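You operate a simulated robot arm through the tools that you are given. There is no shell and no other tool. Be economical: measure what you need, move in short steps, check, and stop when the job is done.

You run a simulated robot arm. Do the job below in one go: nothing can be reset, and whatever is moved stays where it is left.

TASK
Empty the low box into the crate, fold it flat and band it.
Fine: it holds the blue tissue; long walls first, then the short ones; band it in the cradle with the blue lever and let the lever up again.

The check looks at the end state, three seconds after you hand in, the way a careful person would. Anything else that was tipped, shoved, dropped, spilled or broken makes it a failure. Flat cloth is picked up by pressing the open fingertips on it (5 to 10 N) and closing them slowly along it; thin cloth reads only 2 to 8 mm in the jaws.

THE ROBOT
A 7-joint arm with a two-finger parallel gripper, fixed in place. Base frame: the origin is at the foot of the arm, x ahead of it, y to its left, z up; the work surface is at about z = 0.8. Units: m, degrees, N and s.
With the tool pointing down near the work surface it reaches from about 0.34 to 0.78 m from the base axis. Its first joint turns from -166.0 to 166.0 degrees. Payload 3.91 kg.
The tool frame sits at the grasp point between the pads (the TCP): z along the fingers, y along the line on which they close. The tips reach 0.03 m beyond it. The gripper opens to 0.11 m. The fingers are 0.02 m wide and 0.01 m thick; the gripper's body (0.048 by 0.112 m) begins 0.055 m behind the TCP.
Orientation is that of the tool frame in the base frame, as a unit quaternion [w, x, y, z]. With the fingers straight down and closing along the base's y, the tool's x points along the base's -x, its y along +y and its z along -z.

THE INTERFACE
- The arm moves only by the tool play_rows. Its arguments are lists of equal length, an entry for each row: "linear": the shift along the tool's x, y, z in m, a list of three; "turn": the turn, a rotation vector about the tool's x, y, z in degrees, a list of three; "claw": the opening, from 0 (shut) to 1 (fully open). In form: {"linear": [[x, y, z], ...], "turn": [[ax, ay, az], ...], "claw": [claw, ...]}. A call has 1 to 10 rows; each row shifts and turns the commanded pose from where the row before left it, along the tool's axes as they then stand. Each row takes 0.2 s and may step no farther than 0.05 m and 8.6 degrees from the row before; otherwise, or with a gripper value out of range, the whole call is refused. A pose out of reach is approached as far as the arm can. The call stops where the force on the tool passes 40 N (or 10 N more than at its start, if that is more) or the arm is blocked; 0.2 s more then pass. Each finger travels about 0.153 m/s and halts on what it meets, pressing with about 30 N; the grip force reading is that of the motor and also rises with nothing between the fingers. The clock runs only during rows and for 0.2 s after the last one: add rows that do not move to give the fingers time. It gives the time, the measured TCP pose, the force on the tool (base axes), the opening and the grip force at its end, in the units of the frame above (readings bear some noise).
- Cameras (640 x 400 px; columns grow to the right, rows downward): "scene" is fixed at [0.4007, 0.501, 1.552]; the picture's right is [-0.88, -0.48, 0.00], its down [-0.30, 0.55, -0.78] and it looks along [0.37, -0.68, -0.63] (base axes); focal length 274 px, centre (320, 200). "wrist" rides on the gripper at [0.077, 0.007, -0.115] in the tool frame; the picture's right is [-0.09, 1.00, 0.00], its down [-0.80, -0.07, -0.59] and it looks along [-0.59, -0.05, 0.80] (tool axes); focal length 270 px, centre (320, 200). There is no depth. A picture from a camera that has moved, and an enlarged one, comes with that camera's place and axes in the base frame and with its lens.
- grab_frame(camera): a new picture of that camera. The clock stands still meanwhile.
- raise_lower(by): slides the trunk up (or, below 0, down) by that many m; the arm rides with it, the base frame stays. It gives what a move gives, with no picture.
- inspect(camera, box): a new picture of the part [left, top, right, bottom] of that camera's present view, enlarged. The clock stands still meanwhile.
- sign_off(): hands the job in; it is judged then, once.

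Go step by step. Nothing tells you positions but the pictures and the camera data: compare them with the known pose of the tool, close in by small moves and look again before you grip or let go. The budget is 120 turns and 84 pictures, counting those below and the enlarged ones. Unless the task says otherwise, let go and move clear before handing in, and close with one line.

The tools are called after "Call:" as a command line: name --argument value ..., lists and objects as JSON in quotes. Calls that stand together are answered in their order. play_rows: Moves the arm, as the interface text tells. Its arguments: {"type":"object","properties":{"linear":{"type":"array","items":{"type":"array","items":{"type":"number"}}},"turn":{"type":"array","items":{"type":"array","items":{"type":"number"}}},"claw":{"type":"array","items":{"type":"number"}}},"required":["linear","turn","claw"]} The other tools are called the same way: raise_lower (by) slides the trunk up or down; grab_frame (camera) takes a picture; inspect (camera, box) takes an enlarged picture of a part of a camera's view; sign_off () hands the job in.

At the start:

```text
clock: 0.0
eef_pos: [0.476, -0.1032, 1.3068]
ee_rot: [0.001, 0.0, 1.0, 0.0]
ft_force: [-0.1, 0.2, -0.4]
finger_gap: 0.1098
finger_force: 0.0
trunk travel left (down, up): [-0.55, 0.06]
```

scene: 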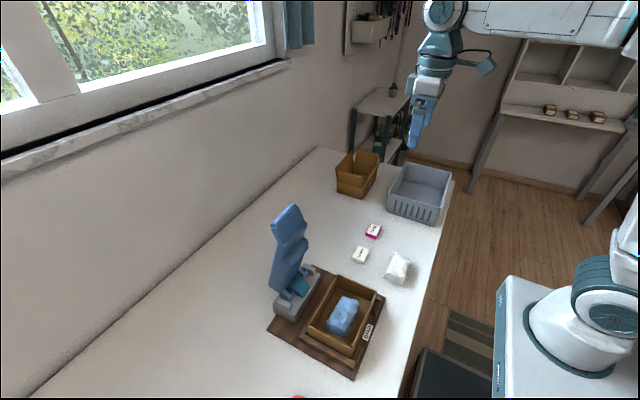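
wrist: 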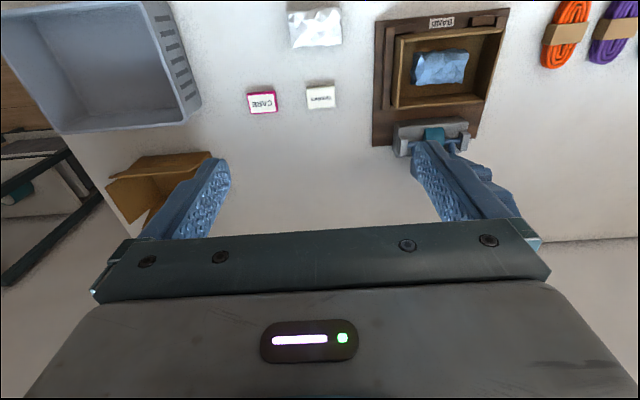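

I see a low cardboard box with blue tissue on a brown board (labelled, by the blue lever press), a grey crate, another cardboard box, and other items. I'll look closer before moving.

Call:
inspect --camera "scene" --box '[240, 190, 420, 390]'

Call:
inspect --camera "wrist" --box '[360, 0, 520, 170]'

Call:
inspect --camera "scene" --box '[310, 130, 470, 290]'

```text
2.00 times, centred on (330, 290) of scene
camera zoom: at [0.4007, 0.501, 1.552], right [-0.88, -0.48, 0.0], down [-0.3, 0.55, -0.78], along [0.37, -0.68, -0.63], focal length 547 px, centre (300, 20)
```

zoom: 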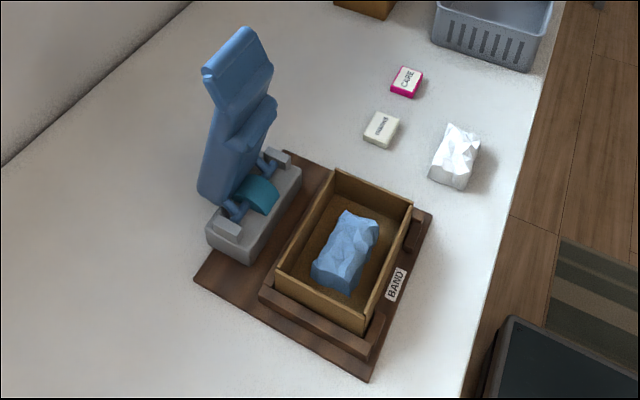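

```text
2.35 times, centred on (440, 85) of wrist
camera zoom: at [0.398, -0.0972, 1.4209], right [0.09, 1.0, 0.0], down [0.8, -0.07, 0.59], along [0.59, -0.05, -0.8], focal length 636 px, centre (38, 471)
```

zoom: 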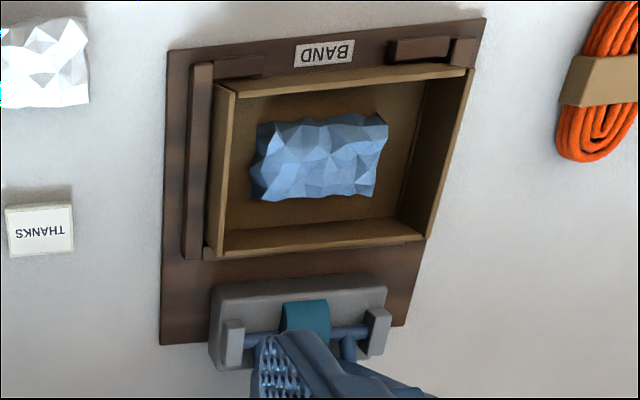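

```text
2.50 times, centred on (390, 210) of scene
camera zoom: at [0.4007, 0.501, 1.552], right [-0.88, -0.48, 0.0], down [-0.3, 0.55, -0.78], along [0.37, -0.68, -0.63], focal length 684 px, centre (145, 175)
```

zoom: 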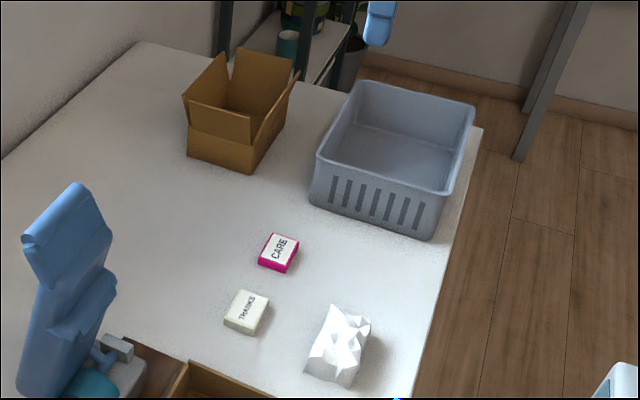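

The box centre is about (0.53, 0.14), with long walls along y; the lever pivots near (0.68, 0.155) and is upright. I'll lower the trunk and bring the gripper over the box with fingers turned to close along x.

Call:
raise_lower --by -0.3

Call:
play_rows --linear '[[0, 0, 0], [0, 0, 0], [0, 0, 0], [0, 0, 0], [0, 0, 0], [0, 0, 0], [0, 0, 0], [0, 0, 0], [0, 0, 0], [0, 0, 0]]' --turn '[[0, 0, -8.5], [0, 0, -8.5], [0, 0, -8.5], [0, 0, -8.5], [0, 0, -8.5], [0, 0, -8.5], [0, 0, -8.5], [0, 0, -8.5], [0, 0, -8.5], [0, 0, -8.5]]' --claw '[1, 1, 1, 1, 1, 1, 1, 1, 1, 1]'

```text
clock: 3.0
eef_pos: [0.4759, -0.1031, 1.0069]
ee_rot: [0.001, 0.0, 1.0, 0.0]
ft_force: [0.7, 0.0, 0.4]
finger_gap: 0.1103
finger_force: 0.1
trunk travel left (down, up): [-0.25, 0.36]
```

```text
clock: 5.2
eef_pos: [0.4738, -0.1024, 1.0053]
ee_rot: [0.0, -0.677, 0.736, 0.0]
ft_force: [0.4, -0.1, 0.0]
finger_gap: 0.1098
finger_force: 0.0
trunk travel left (down, up): [-0.25, 0.36]
```

The turn is nearly done; I'll finish it and move over the box at a safe height, then look.

Call:
play_rows --linear '[[0, 0, 0], [-0.048, -0.0108, 0], [-0.048, -0.0108, 0], [-0.048, -0.0108, 0], [-0.048, -0.0108, 0], [-0.048, -0.0108, 0], [0, 0, 0]]' --turn '[[0, 0, -5.2], [0, 0, 0], [0, 0, 0], [0, 0, 0], [0, 0, 0], [0, 0, 0], [0, 0, 0]]' --claw '[1, 1, 1, 1, 1, 1, 1]'

Call:
grab_frame --camera "wrist"

Call:
grab_frame --camera "scene"

```text
clock: 6.8
eef_pos: [0.5263, 0.1374, 1.0073]
ee_rot: [0.001, 0.708, -0.706, 0.0]
ft_force: [0.3, 0.6, 0.2]
finger_gap: 0.11
finger_force: 0.1
trunk travel left (down, up): [-0.25, 0.36]
```

```text
78 pictures are left
camera wrist: at [0.5195, 0.0607, 1.122], right [-1.0, 0.08, 0.0], down [0.07, 0.8, 0.59], along [0.05, 0.59, -0.8], focal length 270 px, centre (320, 200)
```

wrist: 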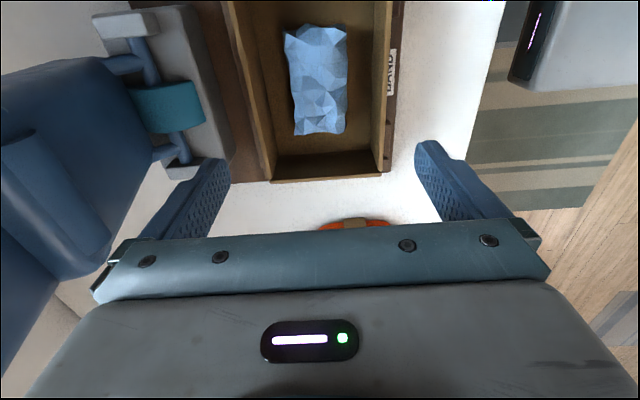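

```text
77 pictures are left
```

scene: 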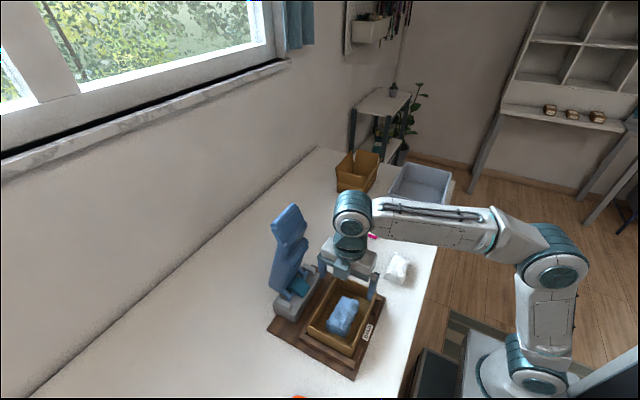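

The tissue is at about (0.529, 0.128), roughly 6 cm wide along x. I'll partly close the fingers to 8.5 cm so they clear the walls, and descend.

Call:
play_rows --linear '[[0.008, -0.002, 0], [0, 0, 0.045], [0, 0, 0.045], [0, 0, 0.035], [0, 0, 0]]' --turn '[[0, 0, 0], [0, 0, 0], [0, 0, 0], [0, 0, 0], [0, 0, 0]]' --claw '[0.77, 0.77, 0.77, 0.77, 0.77]'

Call:
inspect --camera "scene" --box '[260, 220, 420, 380]'

Call:
grab_frame --camera "wrist"

```text
clock: 8.0
eef_pos: [0.5296, 0.1301, 0.8797]
ee_rot: [0.001, 0.709, -0.705, 0.0]
ft_force: [-0.4, -0.8, 0.2]
finger_gap: 0.0842
finger_force: 0.1
trunk travel left (down, up): [-0.25, 0.36]
```

```text
2.50 times, centred on (340, 300) of scene
camera zoom: at [0.4007, 0.501, 1.552], right [-0.88, -0.48, 0.0], down [-0.3, 0.55, -0.78], along [0.37, -0.68, -0.63], focal length 684 px, centre (270, -50)
```

zoom: 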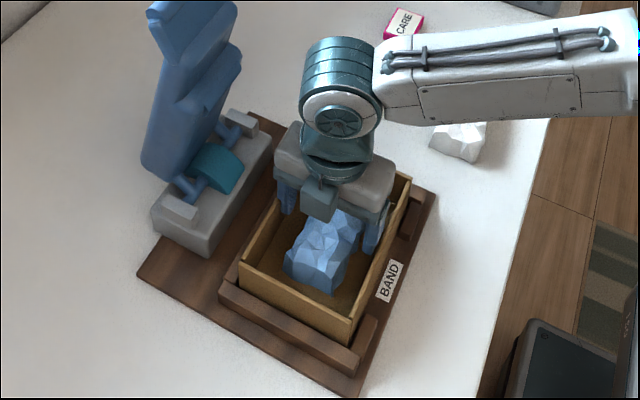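

```text
75 pictures are left
camera wrist: at [0.5224, 0.0516, 0.9934], right [-1.0, 0.08, 0.0], down [0.07, 0.8, 0.59], along [0.05, 0.59, -0.8], focal length 270 px, centre (320, 200)
```

wrist: 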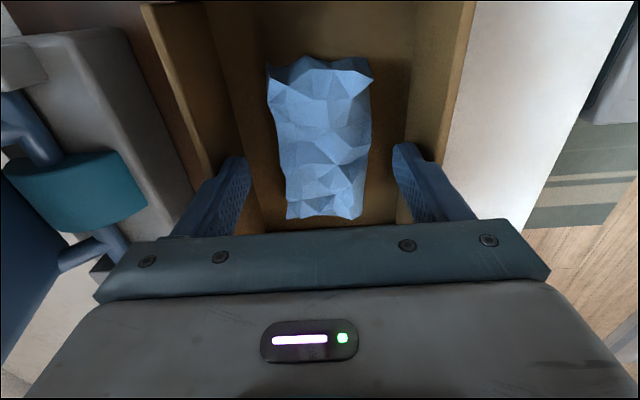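

The fingers straddle the tissue inside the walls. I'll go down slightly and close.

Call:
play_rows --linear '[[0, 0, 0.015], [0, 0, 0.01], [0, 0, 0], [0, 0, 0], [0, 0, 0], [0, 0, 0]]' --turn '[[0, 0, 0], [0, 0, 0], [0, 0, 0], [0, 0, 0], [0, 0, 0], [0, 0, 0]]' --claw '[0.77, 0.77, 0.6, 0.3, 0.0, 0.0]'

Call:
grab_frame --camera "wrist"

```text
clock: 9.4
eef_pos: [0.5286, 0.1268, 0.8545]
ee_rot: [0.0, 0.709, -0.706, 0.0]
ft_force: [0.2, -0.9, -0.6]
finger_gap: 0.0568
finger_force: 30.3
trunk travel left (down, up): [-0.25, 0.36]
```

```text
74 pictures are left
camera wrist: at [0.5226, 0.0505, 0.9692], right [-1.0, 0.08, 0.0], down [0.07, 0.8, 0.59], along [0.05, 0.59, -0.8], focal length 270 px, centre (320, 200)
```

wrist: 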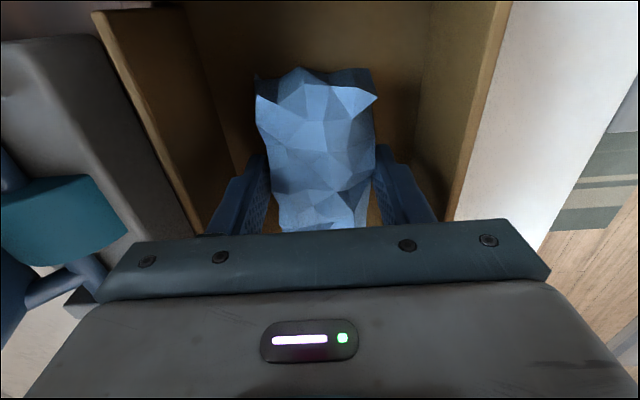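

It's gripped at 57 mm. I'll lift straight up and check.

Call:
play_rows --linear '[[0, 0, -0.01], [0, 0, -0.03], [0, 0, -0.045], [0, 0, -0.045], [0, 0, -0.045], [0, 0, 0]]' --turn '[[0, 0, 0], [0, 0, 0], [0, 0, 0], [0, 0, 0], [0, 0, 0], [0, 0, 0]]' --claw '[0, 0, 0, 0, 0, 0]'

Call:
grab_frame --camera "wrist"

```text
clock: 10.8
eef_pos: [0.5292, 0.1315, 1.0307]
ee_rot: [-0.001, 0.709, -0.705, 0.0]
ft_force: [-0.1, -0.9, 0.0]
finger_gap: 0.0568
finger_force: 30.1
trunk travel left (down, up): [-0.25, 0.36]
```

```text
73 pictures are left
camera wrist: at [0.5218, 0.0537, 1.1446], right [-1.0, 0.08, 0.0], down [0.07, 0.8, 0.59], along [0.05, 0.59, -0.8], focal length 270 px, centre (320, 200)
```

wrist: 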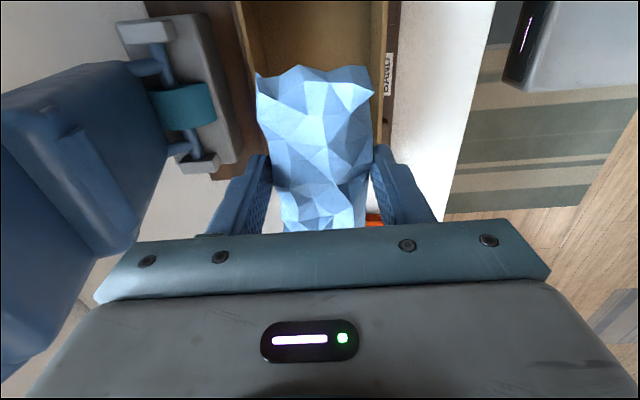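

The tissue is held clear. I'll carry it towards the crate around (0.47, -0.49).

Call:
play_rows --linear '[[0.047, 0.0045, 0], [0.047, 0.0045, 0], [0.047, 0.0045, 0], [0.047, 0.0045, 0], [0.047, 0.0045, 0], [0.047, 0.0045, 0], [0.047, 0.0045, 0], [0.047, 0.0045, 0], [0.047, 0.0045, 0], [0.047, 0.0045, 0]]' --turn '[[0, 0, 0], [0, 0, 0], [0, 0, 0], [0, 0, 0], [0, 0, 0], [0, 0, 0], [0, 0, 0], [0, 0, 0], [0, 0, 0], [0, 0, 0]]' --claw '[0, 0, 0, 0, 0, 0, 0, 0, 0, 0]'

Call:
play_rows --linear '[[0.047, 0.0045, 0], [0.047, 0.0045, 0], [0.047, 0.0045, 0], [0, 0, 0], [0, 0, 0]]' --turn '[[0, 0, 0], [0, 0, 0], [0, 0, 0], [0, 0, 0], [0, 0, 0]]' --claw '[0, 0, 0, 0, 0]'

Call:
grab_frame --camera "wrist"

Call:
grab_frame --camera "scene"

```text
clock: 13.0
eef_pos: [0.4845, -0.341, 1.0322]
ee_rot: [0.0, 0.708, -0.706, 0.0]
ft_force: [-0.5, 0.8, -0.2]
finger_gap: 0.0567
finger_force: 29.6
trunk travel left (down, up): [-0.25, 0.36]
```

```text
clock: 14.2
eef_pos: [0.4735, -0.4281, 1.0271]
ee_rot: [0.001, 0.709, -0.705, 0.001]
ft_force: [-0.1, -0.2, -0.6]
finger_gap: 0.0565
finger_force: 29.8
out of reach, approached as far as the arm can: row 2, 3
trunk travel left (down, up): [-0.25, 0.36]
```

```text
72 pictures are left
camera wrist: at [0.467, -0.5046, 1.1417], right [-1.0, 0.08, 0.0], down [0.07, 0.8, 0.59], along [0.05, 0.59, -0.81], focal length 270 px, centre (320, 200)
```

wrist: 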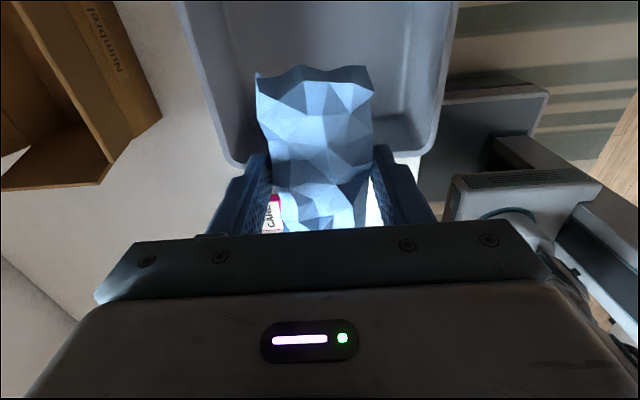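

```text
71 pictures are left
```

scene: 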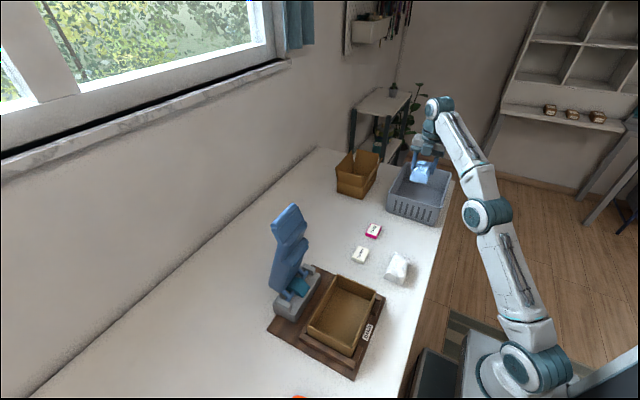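

The crate is under and slightly beyond; the arm ran out of reach with this twist. I'll untwist the tool about its axis while staying put, then continue.

Call:
play_rows --linear '[[0, 0, 0], [0, 0, 0], [0, 0, 0], [0, 0, 0], [0, 0, 0], [0, 0, 0], [0, 0, 0]]' --turn '[[0, 0, 8.5], [0, 0, 8.5], [0, 0, 8.5], [0, 0, 8.5], [0, 0, 8.5], [0, 0, 2.5], [0, 0, 0]]' --claw '[0, 0, 0, 0, 0, 0, 0]'

```text
clock: 15.8
eef_pos: [0.4768, -0.4253, 1.0275]
ee_rot: [0.0, -0.385, 0.923, -0.001]
ft_force: [0.1, -0.3, 0.2]
finger_gap: 0.0565
finger_force: 30.2
trunk travel left (down, up): [-0.25, 0.36]
```

Untwisted to 45°. Now moving about 6.5 cm further in -y over the crate.

Call:
play_rows --linear '[[0.0248, -0.0211, 0], [0.0248, -0.0211, 0], [0, 0, 0]]' --turn '[[0, 0, 0], [0, 0, 0], [0, 0, 0]]' --claw '[0, 0, 0]'

Call:
grab_frame --camera "wrist"

Call:
inspect --camera "scene" --box '[330, 80, 490, 240]'

```text
clock: 16.6
eef_pos: [0.4709, -0.4338, 1.0231]
ee_rot: [0.001, -0.384, 0.923, -0.002]
ft_force: [0.4, -0.8, 0.0]
finger_gap: 0.0567
finger_force: 30.3
out of reach, approached as far as the arm can: row 1, 2
trunk travel left (down, up): [-0.25, 0.36]
```

```text
70 pictures are left
camera wrist: at [0.4118, -0.4836, 1.1385], right [-0.65, 0.76, 0.0], down [0.61, 0.52, 0.59], along [0.46, 0.38, -0.8], focal length 270 px, centre (320, 200)
```

wrist: 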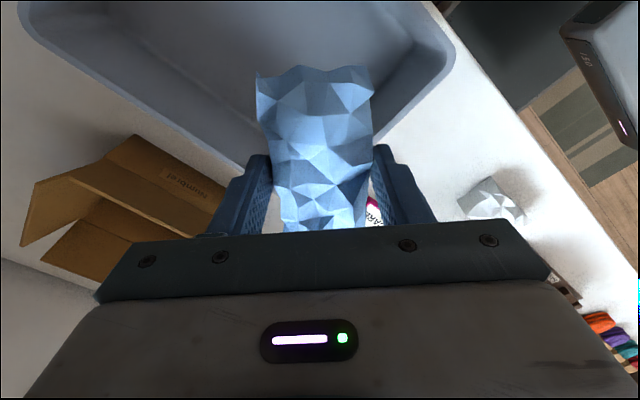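

```text
2.50 times, centred on (410, 160) of scene
camera zoom: at [0.4007, 0.501, 1.552], right [-0.88, -0.48, 0.0], down [-0.3, 0.55, -0.78], along [0.37, -0.68, -0.63], focal length 684 px, centre (95, 300)
```

zoom: 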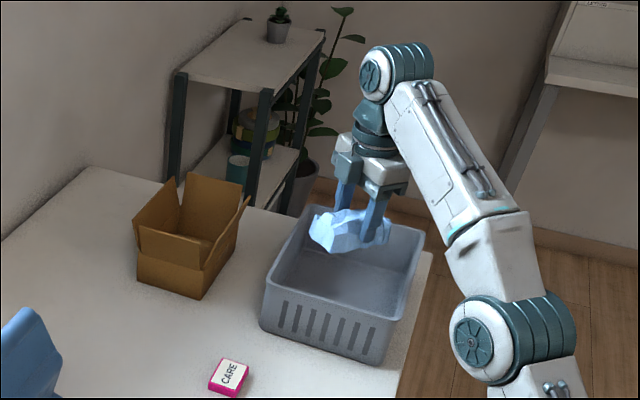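

The reach is limited by shoulder height, so I'll raise the trunk by 0.15 and then go out and down from there.

Call:
raise_lower --by 0.15

Call:
play_rows --linear '[[0, 0, 0.04], [0, 0, 0.04], [0, 0, 0.04], [0, 0, 0.02], [0.02, -0.018, 0], [0.02, -0.018, 0], [0, 0, 0]]' --turn '[[0, 0, 0], [0, 0, 0], [0, 0, 0], [0, 0, 0], [0, 0, 0], [0, 0, 0], [0, 0, 0]]' --claw '[0, 0, 0, 0, 0, 0, 0]'

Call:
inspect --camera "scene" --box '[330, 80, 490, 240]'

```text
clock: 18.4
eef_pos: [0.4717, -0.4346, 1.1745]
ee_rot: [0.0, -0.385, 0.923, -0.002]
ft_force: [0.0, 0.0, 0.9]
finger_gap: 0.0569
finger_force: 30.0
trunk travel left (down, up): [-0.4, 0.21]
```

```text
clock: 19.9
eef_pos: [0.4708, -0.4871, 1.0335]
ee_rot: [0.002, -0.384, 0.923, -0.003]
ft_force: [0.1, -0.4, -0.3]
finger_gap: 0.0564
finger_force: 30.0
trunk travel left (down, up): [-0.4, 0.21]
```

```text
2.50 times, centred on (410, 160) of scene
camera zoom: at [0.4007, 0.501, 1.552], right [-0.88, -0.48, 0.0], down [-0.3, 0.55, -0.78], along [0.37, -0.68, -0.63], focal length 684 px, centre (95, 300)
```

zoom: 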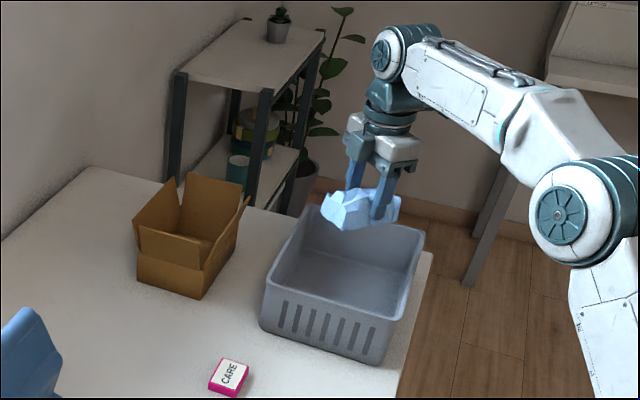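

The gripper is over the crate centre. I'll lower the tissue well into it.

Call:
play_rows --linear '[[0, 0, 0.045], [0, 0, 0.04], [0, 0, 0.03], [0, 0, 0.02], [0, 0, 0]]' --turn '[[0, 0, 0], [0, 0, 0], [0, 0, 0], [0, 0, 0], [0, 0, 0]]' --claw '[0, 0, 0, 0, 0]'

Call:
inspect --camera "scene" --box '[330, 80, 490, 240]'

Call:
grab_frame --camera "wrist"

```text
clock: 21.1
eef_pos: [0.4677, -0.4886, 0.8967]
ee_rot: [0.0, -0.385, 0.923, -0.001]
ft_force: [-0.1, 0.5, -0.3]
finger_gap: 0.057
finger_force: 29.8
trunk travel left (down, up): [-0.4, 0.21]
```

```text
2.50 times, centred on (410, 160) of scene
camera zoom: at [0.4007, 0.501, 1.552], right [-0.88, -0.48, 0.0], down [-0.3, 0.55, -0.78], along [0.37, -0.68, -0.63], focal length 684 px, centre (95, 300)
```

zoom: 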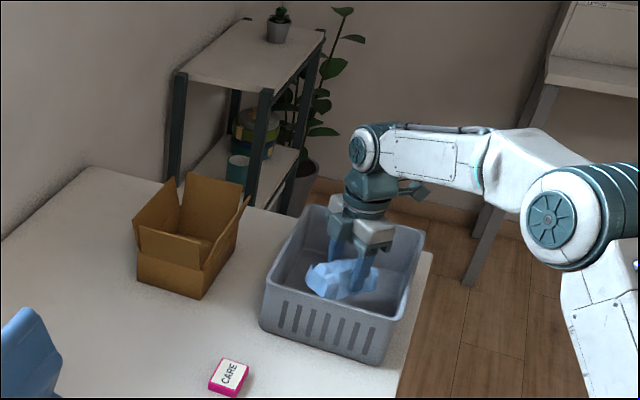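

```text
66 pictures are left
camera wrist: at [0.4082, -0.5386, 1.0123], right [-0.65, 0.76, 0.0], down [0.61, 0.52, 0.59], along [0.46, 0.38, -0.8], focal length 270 px, centre (320, 200)
```

wrist: 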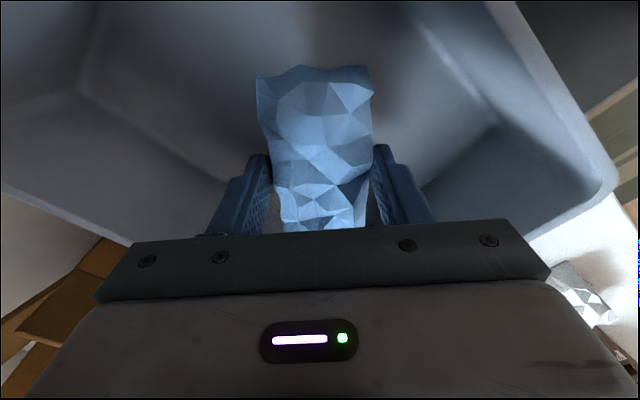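

It's well inside the crate. A bit lower, then open and lift out.

Call:
play_rows --linear '[[0, 0, 0.022], [0, 0, 0], [0, 0, 0], [0, 0, 0], [0, 0, 0], [0, 0, -0.03], [0, 0, -0.045], [0, 0, -0.045], [0, 0, -0.045], [0, 0, 0]]' --turn '[[0, 0, 0], [0, 0, 0], [0, 0, 0], [0, 0, 0], [0, 0, 0], [0, 0, 0], [0, 0, 0], [0, 0, 0], [0, 0, 0], [0, 0, 0]]' --claw '[0, 0, 0.5, 0.75, 0.75, 0.75, 0.75, 0.75, 0.75, 0.75]'

Call:
grab_frame --camera "wrist"

```text
clock: 23.4
eef_pos: [0.4669, -0.486, 1.039]
ee_rot: [0.0, -0.385, 0.923, -0.002]
ft_force: [0.0, -0.2, 0.3]
finger_gap: 0.0825
finger_force: 0.0
trunk travel left (down, up): [-0.4, 0.21]
```

```text
65 pictures are left
camera wrist: at [0.4071, -0.5375, 1.1525], right [-0.65, 0.76, 0.0], down [0.61, 0.52, 0.59], along [0.46, 0.38, -0.8], focal length 270 px, centre (320, 200)
```

wrist: 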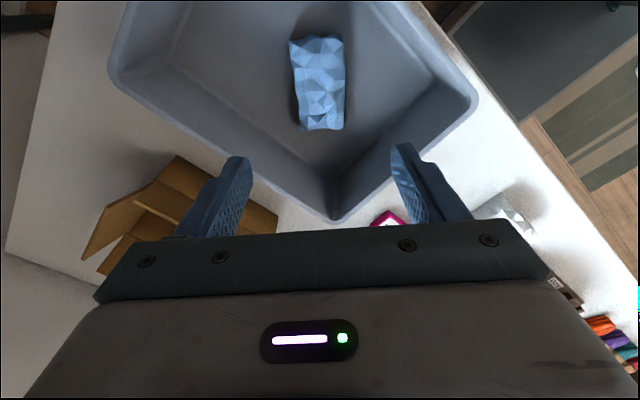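

The tissue lies in the crate. Next I straighten the tool (fingers closing along y) and go to the near side of the box at about (0.43, 0.13) to fold the near long wall.

Call:
play_rows --linear '[[0, 0, 0], [0, 0, 0], [0, 0, 0], [0, 0, 0], [0, 0, 0], [0, 0, 0], [0, 0.045, 0], [0, 0.045, 0], [0, 0.045, 0], [0, 0.045, 0]]' --turn '[[0, 0, 8.5], [0, 0, 8.5], [0, 0, 8.5], [0, 0, 8.5], [0, 0, 8.5], [0, 0, 2.7], [0, 0, 0], [0, 0, 0], [0, 0, 0], [0, 0, 0]]' --claw '[0.75, 0.75, 0.75, 0.75, 0.75, 0.75, 0.75, 0.75, 0.75, 0.75]'

Call:
play_rows --linear '[[0.005, 0.045, 0], [0.005, 0.045, 0], [0.005, 0.045, 0], [0.005, 0.045, 0], [0.005, 0.045, 0], [0.005, 0.045, 0], [0.005, 0.045, 0], [0.0, 0.045, 0], [0.0, 0.045, 0], [0, 0, 0]]' --turn '[[0, 0, 0], [0, 0, 0], [0, 0, 0], [0, 0, 0], [0, 0, 0], [0, 0, 0], [0, 0, 0], [0, 0, 0], [0, 0, 0], [0, 0, 0]]' --claw '[0.75, 0.75, 0.75, 0.75, 0.75, 0.75, 0.75, 0.75, 0.75, 0.75]'

Call:
grab_frame --camera "wrist"

Call:
inspect --camera "scene" --box '[260, 220, 420, 380]'

```text
clock: 25.6
eef_pos: [0.4726, -0.3075, 1.0408]
ee_rot: [0.001, 0.0, 1.0, -0.002]
ft_force: [0.4, 0.1, -0.6]
finger_gap: 0.0827
finger_force: 0.1
trunk travel left (down, up): [-0.4, 0.21]
```

```text
clock: 27.8
eef_pos: [0.4352, 0.0992, 1.0419]
ee_rot: [0.001, 0.0, 1.0, -0.001]
ft_force: [0.0, 0.3, 0.4]
finger_gap: 0.0826
finger_force: 0.0
trunk travel left (down, up): [-0.4, 0.21]
```

```text
64 pictures are left
camera wrist: at [0.3572, 0.1051, 1.1562], right [0.09, 1.0, 0.0], down [0.8, -0.07, 0.6], along [0.59, -0.05, -0.8], focal length 270 px, centre (320, 200)
```

wrist: 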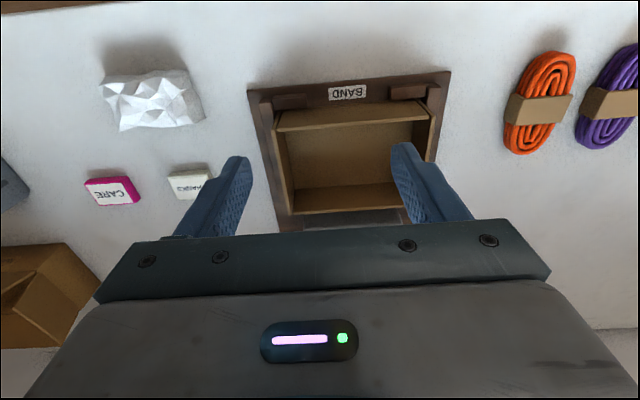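

```text
2.50 times, centred on (340, 300) of scene
camera zoom: at [0.4007, 0.501, 1.552], right [-0.88, -0.48, 0.0], down [-0.3, 0.55, -0.78], along [0.37, -0.68, -0.63], focal length 684 px, centre (270, -50)
```

zoom: 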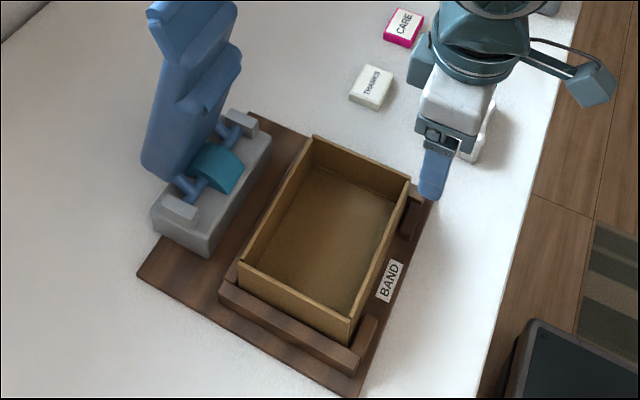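

The cradle is clear. One enlarged wrist view for measuring the near wall and stops.

Call:
inspect --camera "wrist" --box '[240, 60, 460, 240]'

```text
2.22 times, centred on (350, 150) of wrist
camera zoom: at [0.3572, 0.1051, 1.1562], right [0.09, 1.0, 0.0], down [0.8, -0.07, 0.6], along [0.59, -0.05, -0.8], focal length 601 px, centre (253, 311)
```

zoom: 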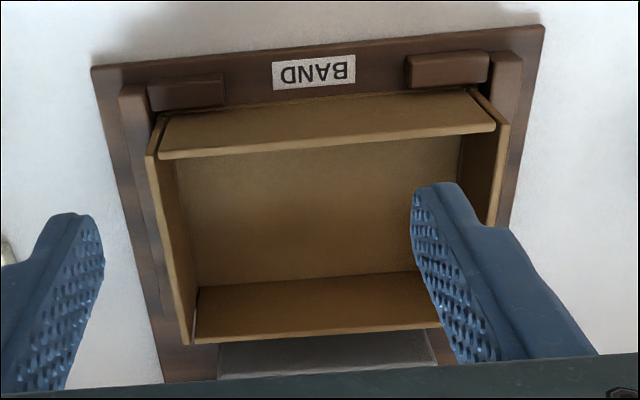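

The near wall stands at x≈0.469 with a 10 cm gap between the stops. I'll go down outside it with the fingers half-closed at y=0.131.

Call:
play_rows --linear '[[-0.005, 0.032, 0.0], [0, 0, 0.04], [0, 0, 0.04], [0, 0, 0.04], [0, 0, 0.04], [0, 0, 0]]' --turn '[[0, 0, 0], [0, 0, 0], [0, 0, 0], [0, 0, 0], [0, 0, 0], [0, 0, 0]]' --claw '[0.42, 0.42, 0.42, 0.42, 0.42, 0.42]'

Call:
inspect --camera "scene" --box '[260, 220, 420, 380]'

Call:
grab_frame --camera "wrist"

```text
clock: 29.1
eef_pos: [0.442, 0.129, 0.8808]
ee_rot: [0.001, 0.0, 1.0, -0.001]
ft_force: [-0.2, 0.2, -0.1]
finger_gap: 0.046
finger_force: 0.0
trunk travel left (down, up): [-0.4, 0.21]
```

```text
2.50 times, centred on (340, 300) of scene
camera zoom: at [0.4007, 0.501, 1.552], right [-0.88, -0.48, 0.0], down [-0.3, 0.55, -0.78], along [0.37, -0.68, -0.63], focal length 684 px, centre (270, -50)
```

zoom: 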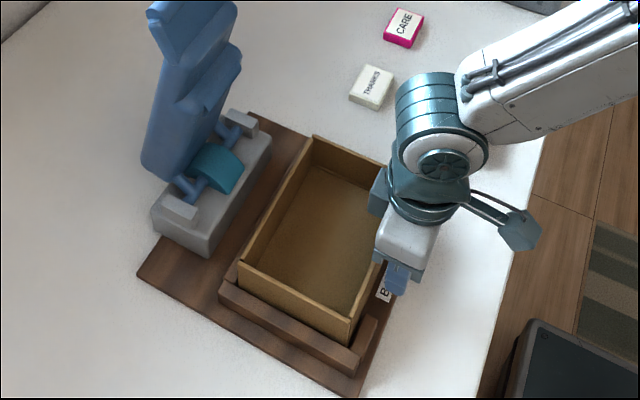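

```text
60 pictures are left
camera wrist: at [0.3646, 0.1359, 0.9954], right [0.09, 1.0, 0.0], down [0.8, -0.07, 0.6], along [0.59, -0.05, -0.8], focal length 270 px, centre (320, 200)
```

wrist: 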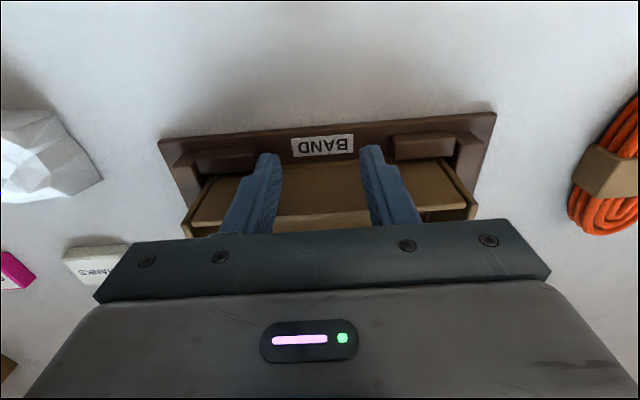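

The fingers are just outside the near wall, between the stops. I'll push it inward in small steps.

Call:
play_rows --linear '[[-0.009, 0, 0.0], [-0.009, 0, 0], [-0.008, 0, 0], [-0.008, 0, 0], [-0.008, 0, 0.003], [-0.008, 0, 0.004]]' --turn '[[0, 0, 0], [0, 0, 0], [0, 0, 0], [0, 0, 0], [0, 0, 0], [0, 0, 0]]' --claw '[0.42, 0.42, 0.42, 0.42, 0.42, 0.42]'

Call:
inspect --camera "scene" --box '[260, 220, 420, 380]'

```text
clock: 30.6
eef_pos: [0.4921, 0.1309, 0.8738]
ee_rot: [0.001, 0.0, 1.0, -0.001]
ft_force: [0.8, -0.3, -0.4]
finger_gap: 0.0461
finger_force: 0.1
trunk travel left (down, up): [-0.4, 0.21]
```

```text
2.50 times, centred on (340, 300) of scene
camera zoom: at [0.4007, 0.501, 1.552], right [-0.88, -0.48, 0.0], down [-0.3, 0.55, -0.78], along [0.37, -0.68, -0.63], focal length 684 px, centre (270, -50)
```

zoom: 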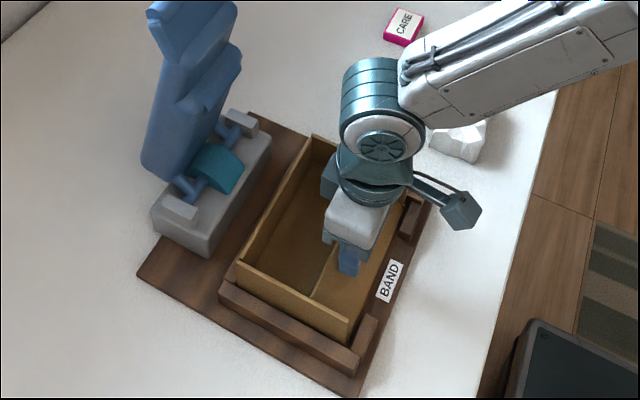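

The wall is folding easily, and the box hasn't moved. Continuing over and pressing it down.

Call:
play_rows --linear '[[-0.007, 0, 0.006], [-0.006, 0, 0.008], [-0.003, 0, 0.006], [0, 0, 0.004], [0, 0, 0.003], [0, 0, 0]]' --turn '[[0, 0, 0], [0, 0, 0], [0, 0, 0], [0, 0, 0], [0, 0, 0], [0, 0, 0]]' --claw '[0.42, 0.42, 0.42, 0.42, 0.42, 0.42]'

Call:
inspect --camera "scene" --box '[260, 220, 420, 380]'

```text
clock: 31.9
eef_pos: [0.5057, 0.1299, 0.849]
ee_rot: [0.003, -0.001, 1.0, -0.001]
ft_force: [0.2, 0.2, 21.8]
finger_gap: 0.0459
finger_force: 0.1
trunk travel left (down, up): [-0.4, 0.21]
```

```text
2.50 times, centred on (340, 300) of scene
camera zoom: at [0.4007, 0.501, 1.552], right [-0.88, -0.48, 0.0], down [-0.3, 0.55, -0.78], along [0.37, -0.68, -0.63], focal length 684 px, centre (270, -50)
```

zoom: 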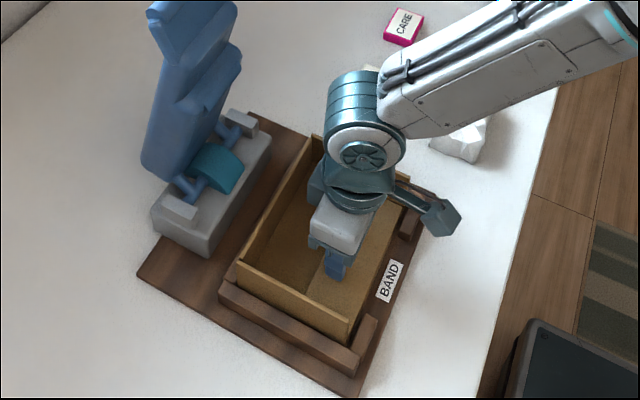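

Pressed flat at tip height about 0.819 with 22 N. I'll lift off, backing clear, and see whether it stays down.

Call:
play_rows --linear '[[0, 0, -0.02], [0.0, 0, -0.04], [0.0, 0, -0.045], [0, 0, -0.045], [0, 0, 0], [0, 0, 0]]' --turn '[[0, 0, 0], [0, 0, 0], [0, 0, 0], [0, 0, 0], [0, 0, 0], [0, 0, 0]]' --claw '[0.42, 0.42, 0.42, 0.42, 0.42, 0.42]'

Call:
grab_frame --camera "wrist"

```text
clock: 33.4
eef_pos: [0.5049, 0.1299, 0.995]
ee_rot: [0.002, -0.001, 1.0, -0.001]
ft_force: [0.2, -0.1, -0.2]
finger_gap: 0.046
finger_force: 0.1
trunk travel left (down, up): [-0.4, 0.21]
```

```text
57 pictures are left
camera wrist: at [0.4273, 0.1361, 1.109], right [0.09, 1.0, 0.0], down [0.8, -0.07, 0.6], along [0.59, -0.05, -0.8], focal length 270 px, centre (320, 200)
```

wrist: 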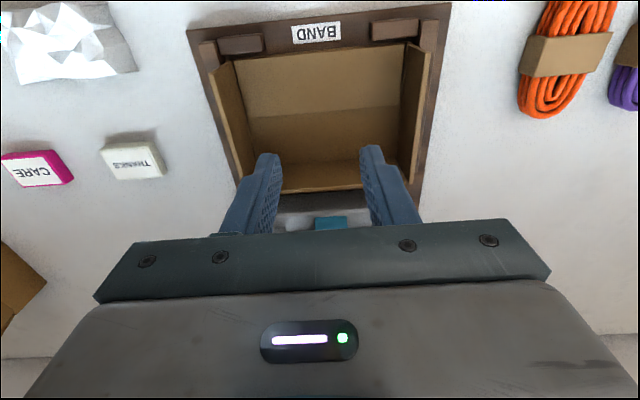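

The near long wall is flat. For the far wall I'll tilt the tool 30° so the fingertips reach over and behind it with the hand staying clear of the lever.

Call:
play_rows --linear '[[0, 0, 0], [0, 0, 0], [0, 0, 0], [0, 0, 0], [-0.0185, 0.001, 0.0318], [-0.0185, 0, 0.0318], [-0.0185, 0, 0.0318], [0, 0, 0]]' --turn '[[0, -7.5, 0], [0, -7.5, 0], [0, -7.5, 0], [0, -7.5, 0], [0, 0, 0], [0, 0, 0], [0, 0, 0], [0, 0, 0]]' --claw '[0.42, 0.42, 0.42, 0.42, 0.42, 0.42, 0.42, 0.42]'

Call:
inspect --camera "scene" --box '[260, 220, 420, 380]'

Call:
grab_frame --camera "wrist"

```text
clock: 35.1
eef_pos: [0.5992, 0.1321, 0.9436]
ee_rot: [0.259, 0.0, 0.966, -0.001]
ft_force: [-0.4, -0.1, 0.0]
finger_gap: 0.0463
finger_force: 0.0
trunk travel left (down, up): [-0.4, 0.21]
```

```text
2.50 times, centred on (340, 300) of scene
camera zoom: at [0.4007, 0.501, 1.552], right [-0.88, -0.48, 0.0], down [-0.3, 0.55, -0.78], along [0.37, -0.68, -0.63], focal length 684 px, centre (270, -50)
```

zoom: 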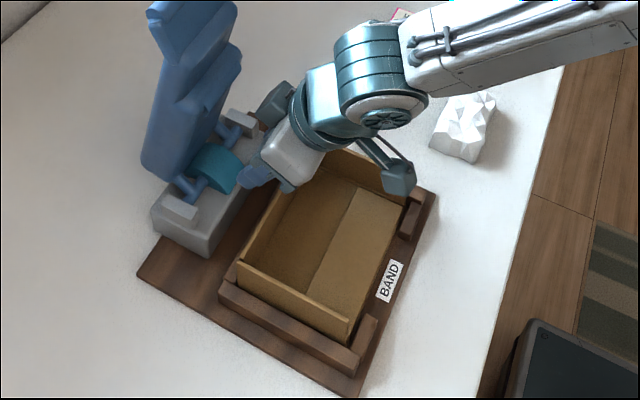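

```text
55 pictures are left
camera wrist: at [0.4755, 0.1382, 1.0037], right [0.07, 1.0, 0.04], down [0.39, -0.07, 0.92], along [0.92, -0.05, -0.4], focal length 270 px, centre (320, 200)
```

wrist: 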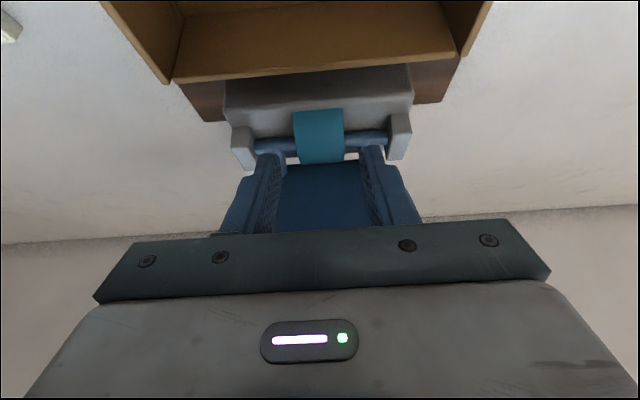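

The far wall's rim is at x≈0.592 and the block starts at ≈0.635, so the tips fit between. Descending vertically behind the wall.

Call:
play_rows --linear '[[0.0098, 0, 0.0182], [0.0098, 0, 0.0182], [0.0098, 0, 0.0182], [0, 0, 0]]' --turn '[[0, 0, 0], [0, 0, 0], [0, 0, 0], [0, 0, 0]]' --claw '[0.42, 0.42, 0.42, 0.42]'

Call:
inspect --camera "scene" --box '[260, 240, 380, 350]'

Call:
grab_frame --camera "wrist"

```text
clock: 36.1
eef_pos: [0.6023, 0.1324, 0.8821]
ee_rot: [0.26, 0.0, 0.966, -0.001]
ft_force: [0.1, 0.3, -0.3]
finger_gap: 0.0459
finger_force: 0.0
trunk travel left (down, up): [-0.4, 0.21]
```

```text
3.64 times, centred on (320, 295) of scene
camera zoom: at [0.4007, 0.501, 1.552], right [-0.88, -0.48, 0.0], down [-0.3, 0.55, -0.78], along [0.37, -0.68, -0.63], focal length 995 px, centre (320, -146)
```

zoom: 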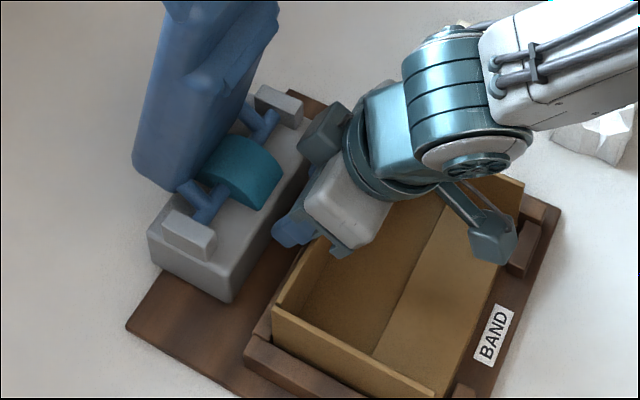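

```text
53 pictures are left
camera wrist: at [0.478, 0.1383, 0.9423], right [0.08, 1.0, 0.04], down [0.39, -0.07, 0.92], along [0.92, -0.05, -0.4], focal length 270 px, centre (320, 200)
```

wrist: 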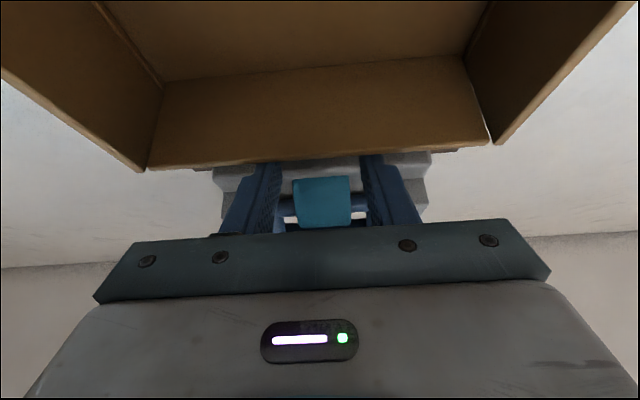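

The fingertips are behind the far wall. Pulling it inward toward me and downward in small steps.

Call:
play_rows --linear '[[0.00866, 0, -0.005], [0.00866, 0, -0.005], [0.00866, 0, -0.005], [0.0083, 0, -0.0036], [0.0098, 0, -0.001], [0.0077, 0, 0.0013], [0.0078, 0, 0.0036], [0, 0, 0]]' --turn '[[0, 0, 0], [0, 0, 0], [0, 0, 0], [0, 0, 0], [0, 0, 0], [0, 0, 0], [0, 0, 0], [0, 0, 0]]' --claw '[0.42, 0.42, 0.42, 0.42, 0.42, 0.42, 0.42, 0.42]'

Call:
inspect --camera "scene" --box '[260, 240, 400, 370]'

```text
clock: 38.0
eef_pos: [0.5446, 0.1304, 0.8627]
ee_rot: [0.26, -0.001, 0.966, 0.0]
ft_force: [-0.2, 0.6, 0.3]
finger_gap: 0.0463
finger_force: 0.0
trunk travel left (down, up): [-0.4, 0.21]
```

```text
3.08 times, centred on (330, 305) of scene
camera zoom: at [0.4007, 0.501, 1.552], right [-0.88, -0.48, 0.0], down [-0.3, 0.55, -0.78], along [0.37, -0.68, -0.63], focal length 842 px, centre (289, -123)
```

zoom: 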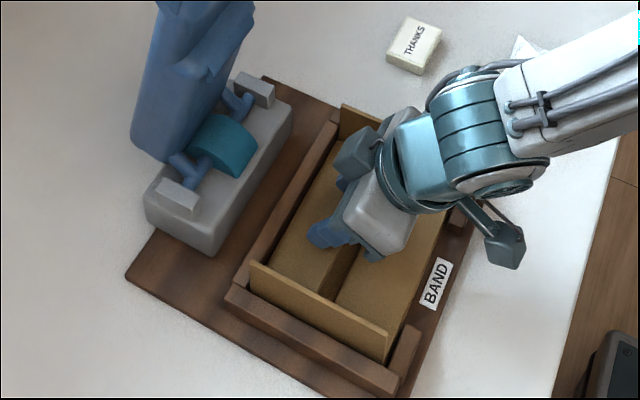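

The far wall is almost flat, and there's a rail on the far side too. Pressing it down lightly, then lifting off.

Call:
play_rows --linear '[[0.0025, 0, 0.0043], [0.0025, 0, 0.0043], [0.0015, 0, 0.0026], [0, 0, 0]]' --turn '[[0, 0, 0], [0, 0, 0], [0, 0, 0], [0, 0, 0]]' --claw '[0.42, 0.42, 0.42, 0.42]'

Call:
play_rows --linear '[[-0.005, 0, -0.0087], [-0.02, 0, -0.0347], [-0.02, 0, -0.0347], [-0.02, 0, -0.0347], [0, 0, 0], [0, 0, 0], [0, 0, 0], [0, 0, 0]]' --turn '[[0, 0, 0], [0, 0, 0], [0, 0, 0], [0, 0, 0], [0, 7.5, 0], [0, 7.5, 0], [0, 7.5, 0], [0, 7.5, 0]]' --claw '[0.42, 0.42, 0.42, 0.42, 0.2, 0, 0, 0]'

Call:
inspect --camera "scene" --box '[260, 240, 400, 370]'

Call:
grab_frame --camera "wrist"

```text
clock: 39.0
eef_pos: [0.5438, 0.13, 0.85]
ee_rot: [0.26, -0.001, 0.966, -0.002]
ft_force: [-0.5, -1.2, 0.3]
finger_gap: 0.0462
finger_force: 0.0
trunk travel left (down, up): [-0.4, 0.21]
```

```text
clock: 40.8
eef_pos: [0.5427, 0.1299, 0.9807]
ee_rot: [0.0, -0.001, 1.0, 0.0]
ft_force: [0.5, -0.3, -0.3]
finger_gap: 0.0001
finger_force: 30.2
trunk travel left (down, up): [-0.4, 0.21]
```

```text
3.08 times, centred on (330, 305) of scene
camera zoom: at [0.4007, 0.501, 1.552], right [-0.88, -0.48, 0.0], down [-0.3, 0.55, -0.78], along [0.37, -0.68, -0.63], focal length 842 px, centre (289, -123)
```

zoom: 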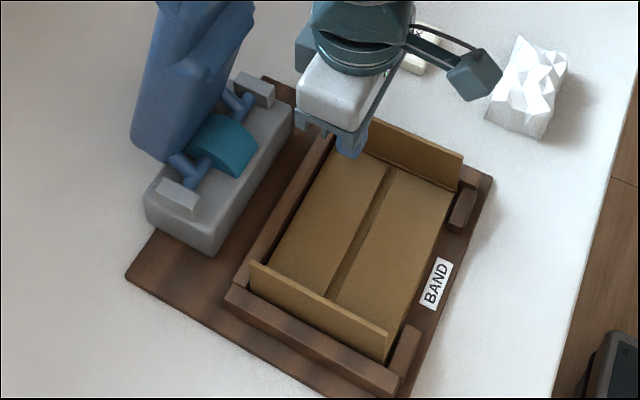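

```text
50 pictures are left
camera wrist: at [0.4656, 0.1367, 1.0942], right [0.09, 1.0, 0.0], down [0.8, -0.07, 0.59], along [0.59, -0.05, -0.8], focal length 270 px, centre (320, 200)
```

wrist: 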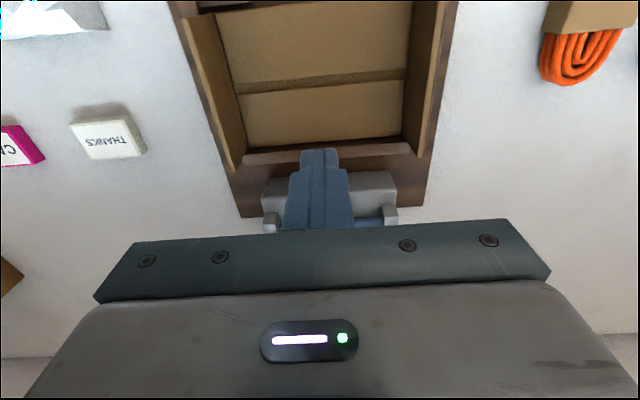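

Both long walls lie flat. Now the short wall on the -y side: I'll bring the closed fingers outside it, at y≈0.02.

Call:
play_rows --linear '[[0.0055, -0.038, 0], [0.005, -0.038, 0], [0.005, -0.036, 0], [0, 0, 0.04], [0, 0, 0.04], [0, 0, 0.019], [0, 0, 0]]' --turn '[[0, 0, 0], [0, 0, 0], [0, 0, 0], [0, 0, 0], [0, 0, 0], [0, 0, 0], [0, 0, 0]]' --claw '[0, 0, 0, 0, 0, 0, 0]'

Call:
grab_frame --camera "wrist"

```text
clock: 42.4
eef_pos: [0.5291, 0.0172, 0.8801]
ee_rot: [0.001, 0.0, 1.0, -0.001]
ft_force: [1.0, -0.3, -0.2]
finger_gap: 0.0001
finger_force: 30.4
trunk travel left (down, up): [-0.4, 0.21]
```

```text
49 pictures are left
camera wrist: at [0.4529, 0.0234, 0.9941], right [0.09, 1.0, 0.0], down [0.8, -0.07, 0.6], along [0.59, -0.05, -0.8], focal length 270 px, centre (320, 200)
```

wrist: 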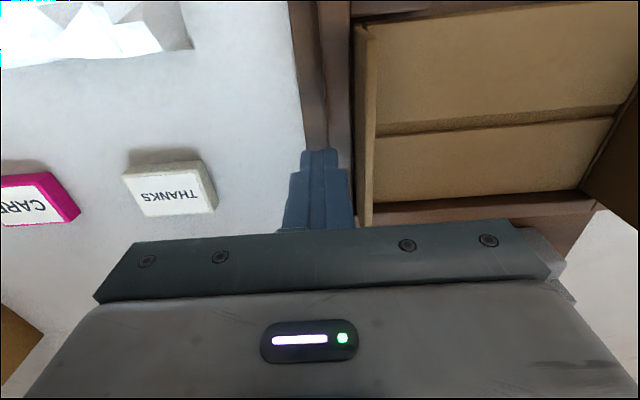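

The fingertip is over the rail just outside the -y short wall. Pushing it inward (+y) and down.

Call:
play_rows --linear '[[0, 0.01, 0], [0, 0.01, 0], [0, 0.009, 0], [0, 0.008, 0], [0, 0.008, 0.004], [0, 0.007, 0.006], [0, 0.006, 0.008], [0, 0.002, 0.006], [0, 0, 0]]' --turn '[[0, 0, 0], [0, 0, 0], [0, 0, 0], [0, 0, 0], [0, 0, 0], [0, 0, 0], [0, 0, 0], [0, 0, 0], [0, 0, 0]]' --claw '[0, 0, 0, 0, 0, 0, 0, 0, 0]'

Call:
grab_frame --camera "wrist"

Call:
inspect --camera "scene" --box '[260, 240, 400, 370]'

```text
clock: 44.4
eef_pos: [0.5262, 0.078, 0.8566]
ee_rot: [0.001, -0.001, 1.0, -0.001]
ft_force: [-0.6, -0.2, 0.5]
finger_gap: 0.0
finger_force: 30.7
trunk travel left (down, up): [-0.4, 0.21]
```

```text
48 pictures are left
camera wrist: at [0.4492, 0.0846, 0.9711], right [0.09, 1.0, 0.0], down [0.8, -0.07, 0.6], along [0.59, -0.05, -0.8], focal length 270 px, centre (320, 200)
```

wrist: 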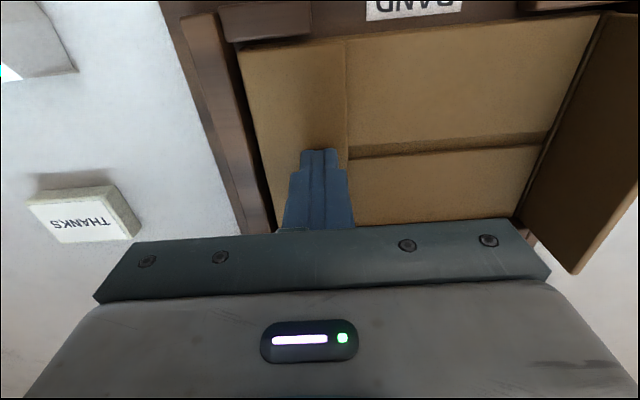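

```text
3.08 times, centred on (330, 305) of scene
camera zoom: at [0.4007, 0.501, 1.552], right [-0.88, -0.48, 0.0], down [-0.3, 0.55, -0.78], along [0.37, -0.68, -0.63], focal length 842 px, centre (289, -123)
```

zoom: 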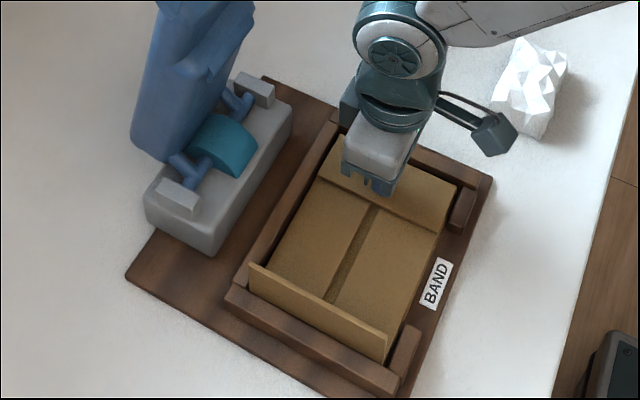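

It's folded. A light press, then lift and cross over to the +y side.

Call:
play_rows --linear '[[0, 0, 0.004], [0, 0, 0.002], [0, 0, -0.03], [0, 0, -0.045], [0, 0, -0.045], [0, 0.045, 0], [0, 0.045, 0], [0, 0.045, 0], [0, 0.037, 0], [0, 0, 0]]' --turn '[[0, 0, 0], [0, 0, 0], [0, 0, 0], [0, 0, 0], [0, 0, 0], [0, 0, 0], [0, 0, 0], [0, 0, 0], [0, 0, 0], [0, 0, 0]]' --claw '[0, 0, 0, 0, 0, 0, 0, 0, 0, 0]'

Call:
grab_frame --camera "wrist"

```text
clock: 46.5
eef_pos: [0.5279, 0.2513, 0.9704]
ee_rot: [0.002, -0.001, 1.0, -0.001]
ft_force: [0.3, -0.6, -0.2]
finger_gap: 0.0001
finger_force: 30.0
trunk travel left (down, up): [-0.4, 0.21]
```

```text
46 pictures are left
camera wrist: at [0.4509, 0.2572, 1.085], right [0.09, 1.0, 0.0], down [0.8, -0.07, 0.6], along [0.59, -0.05, -0.8], focal length 270 px, centre (320, 200)
```

wrist: 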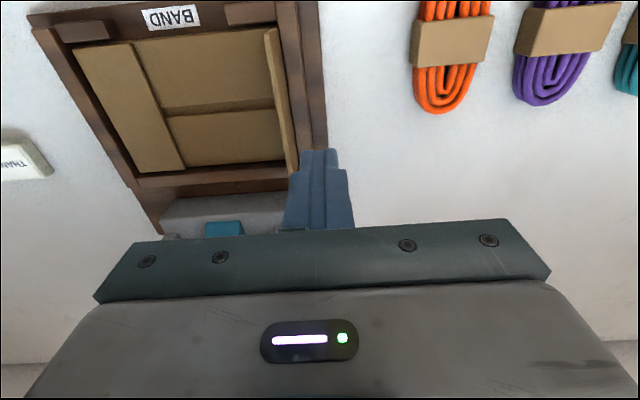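

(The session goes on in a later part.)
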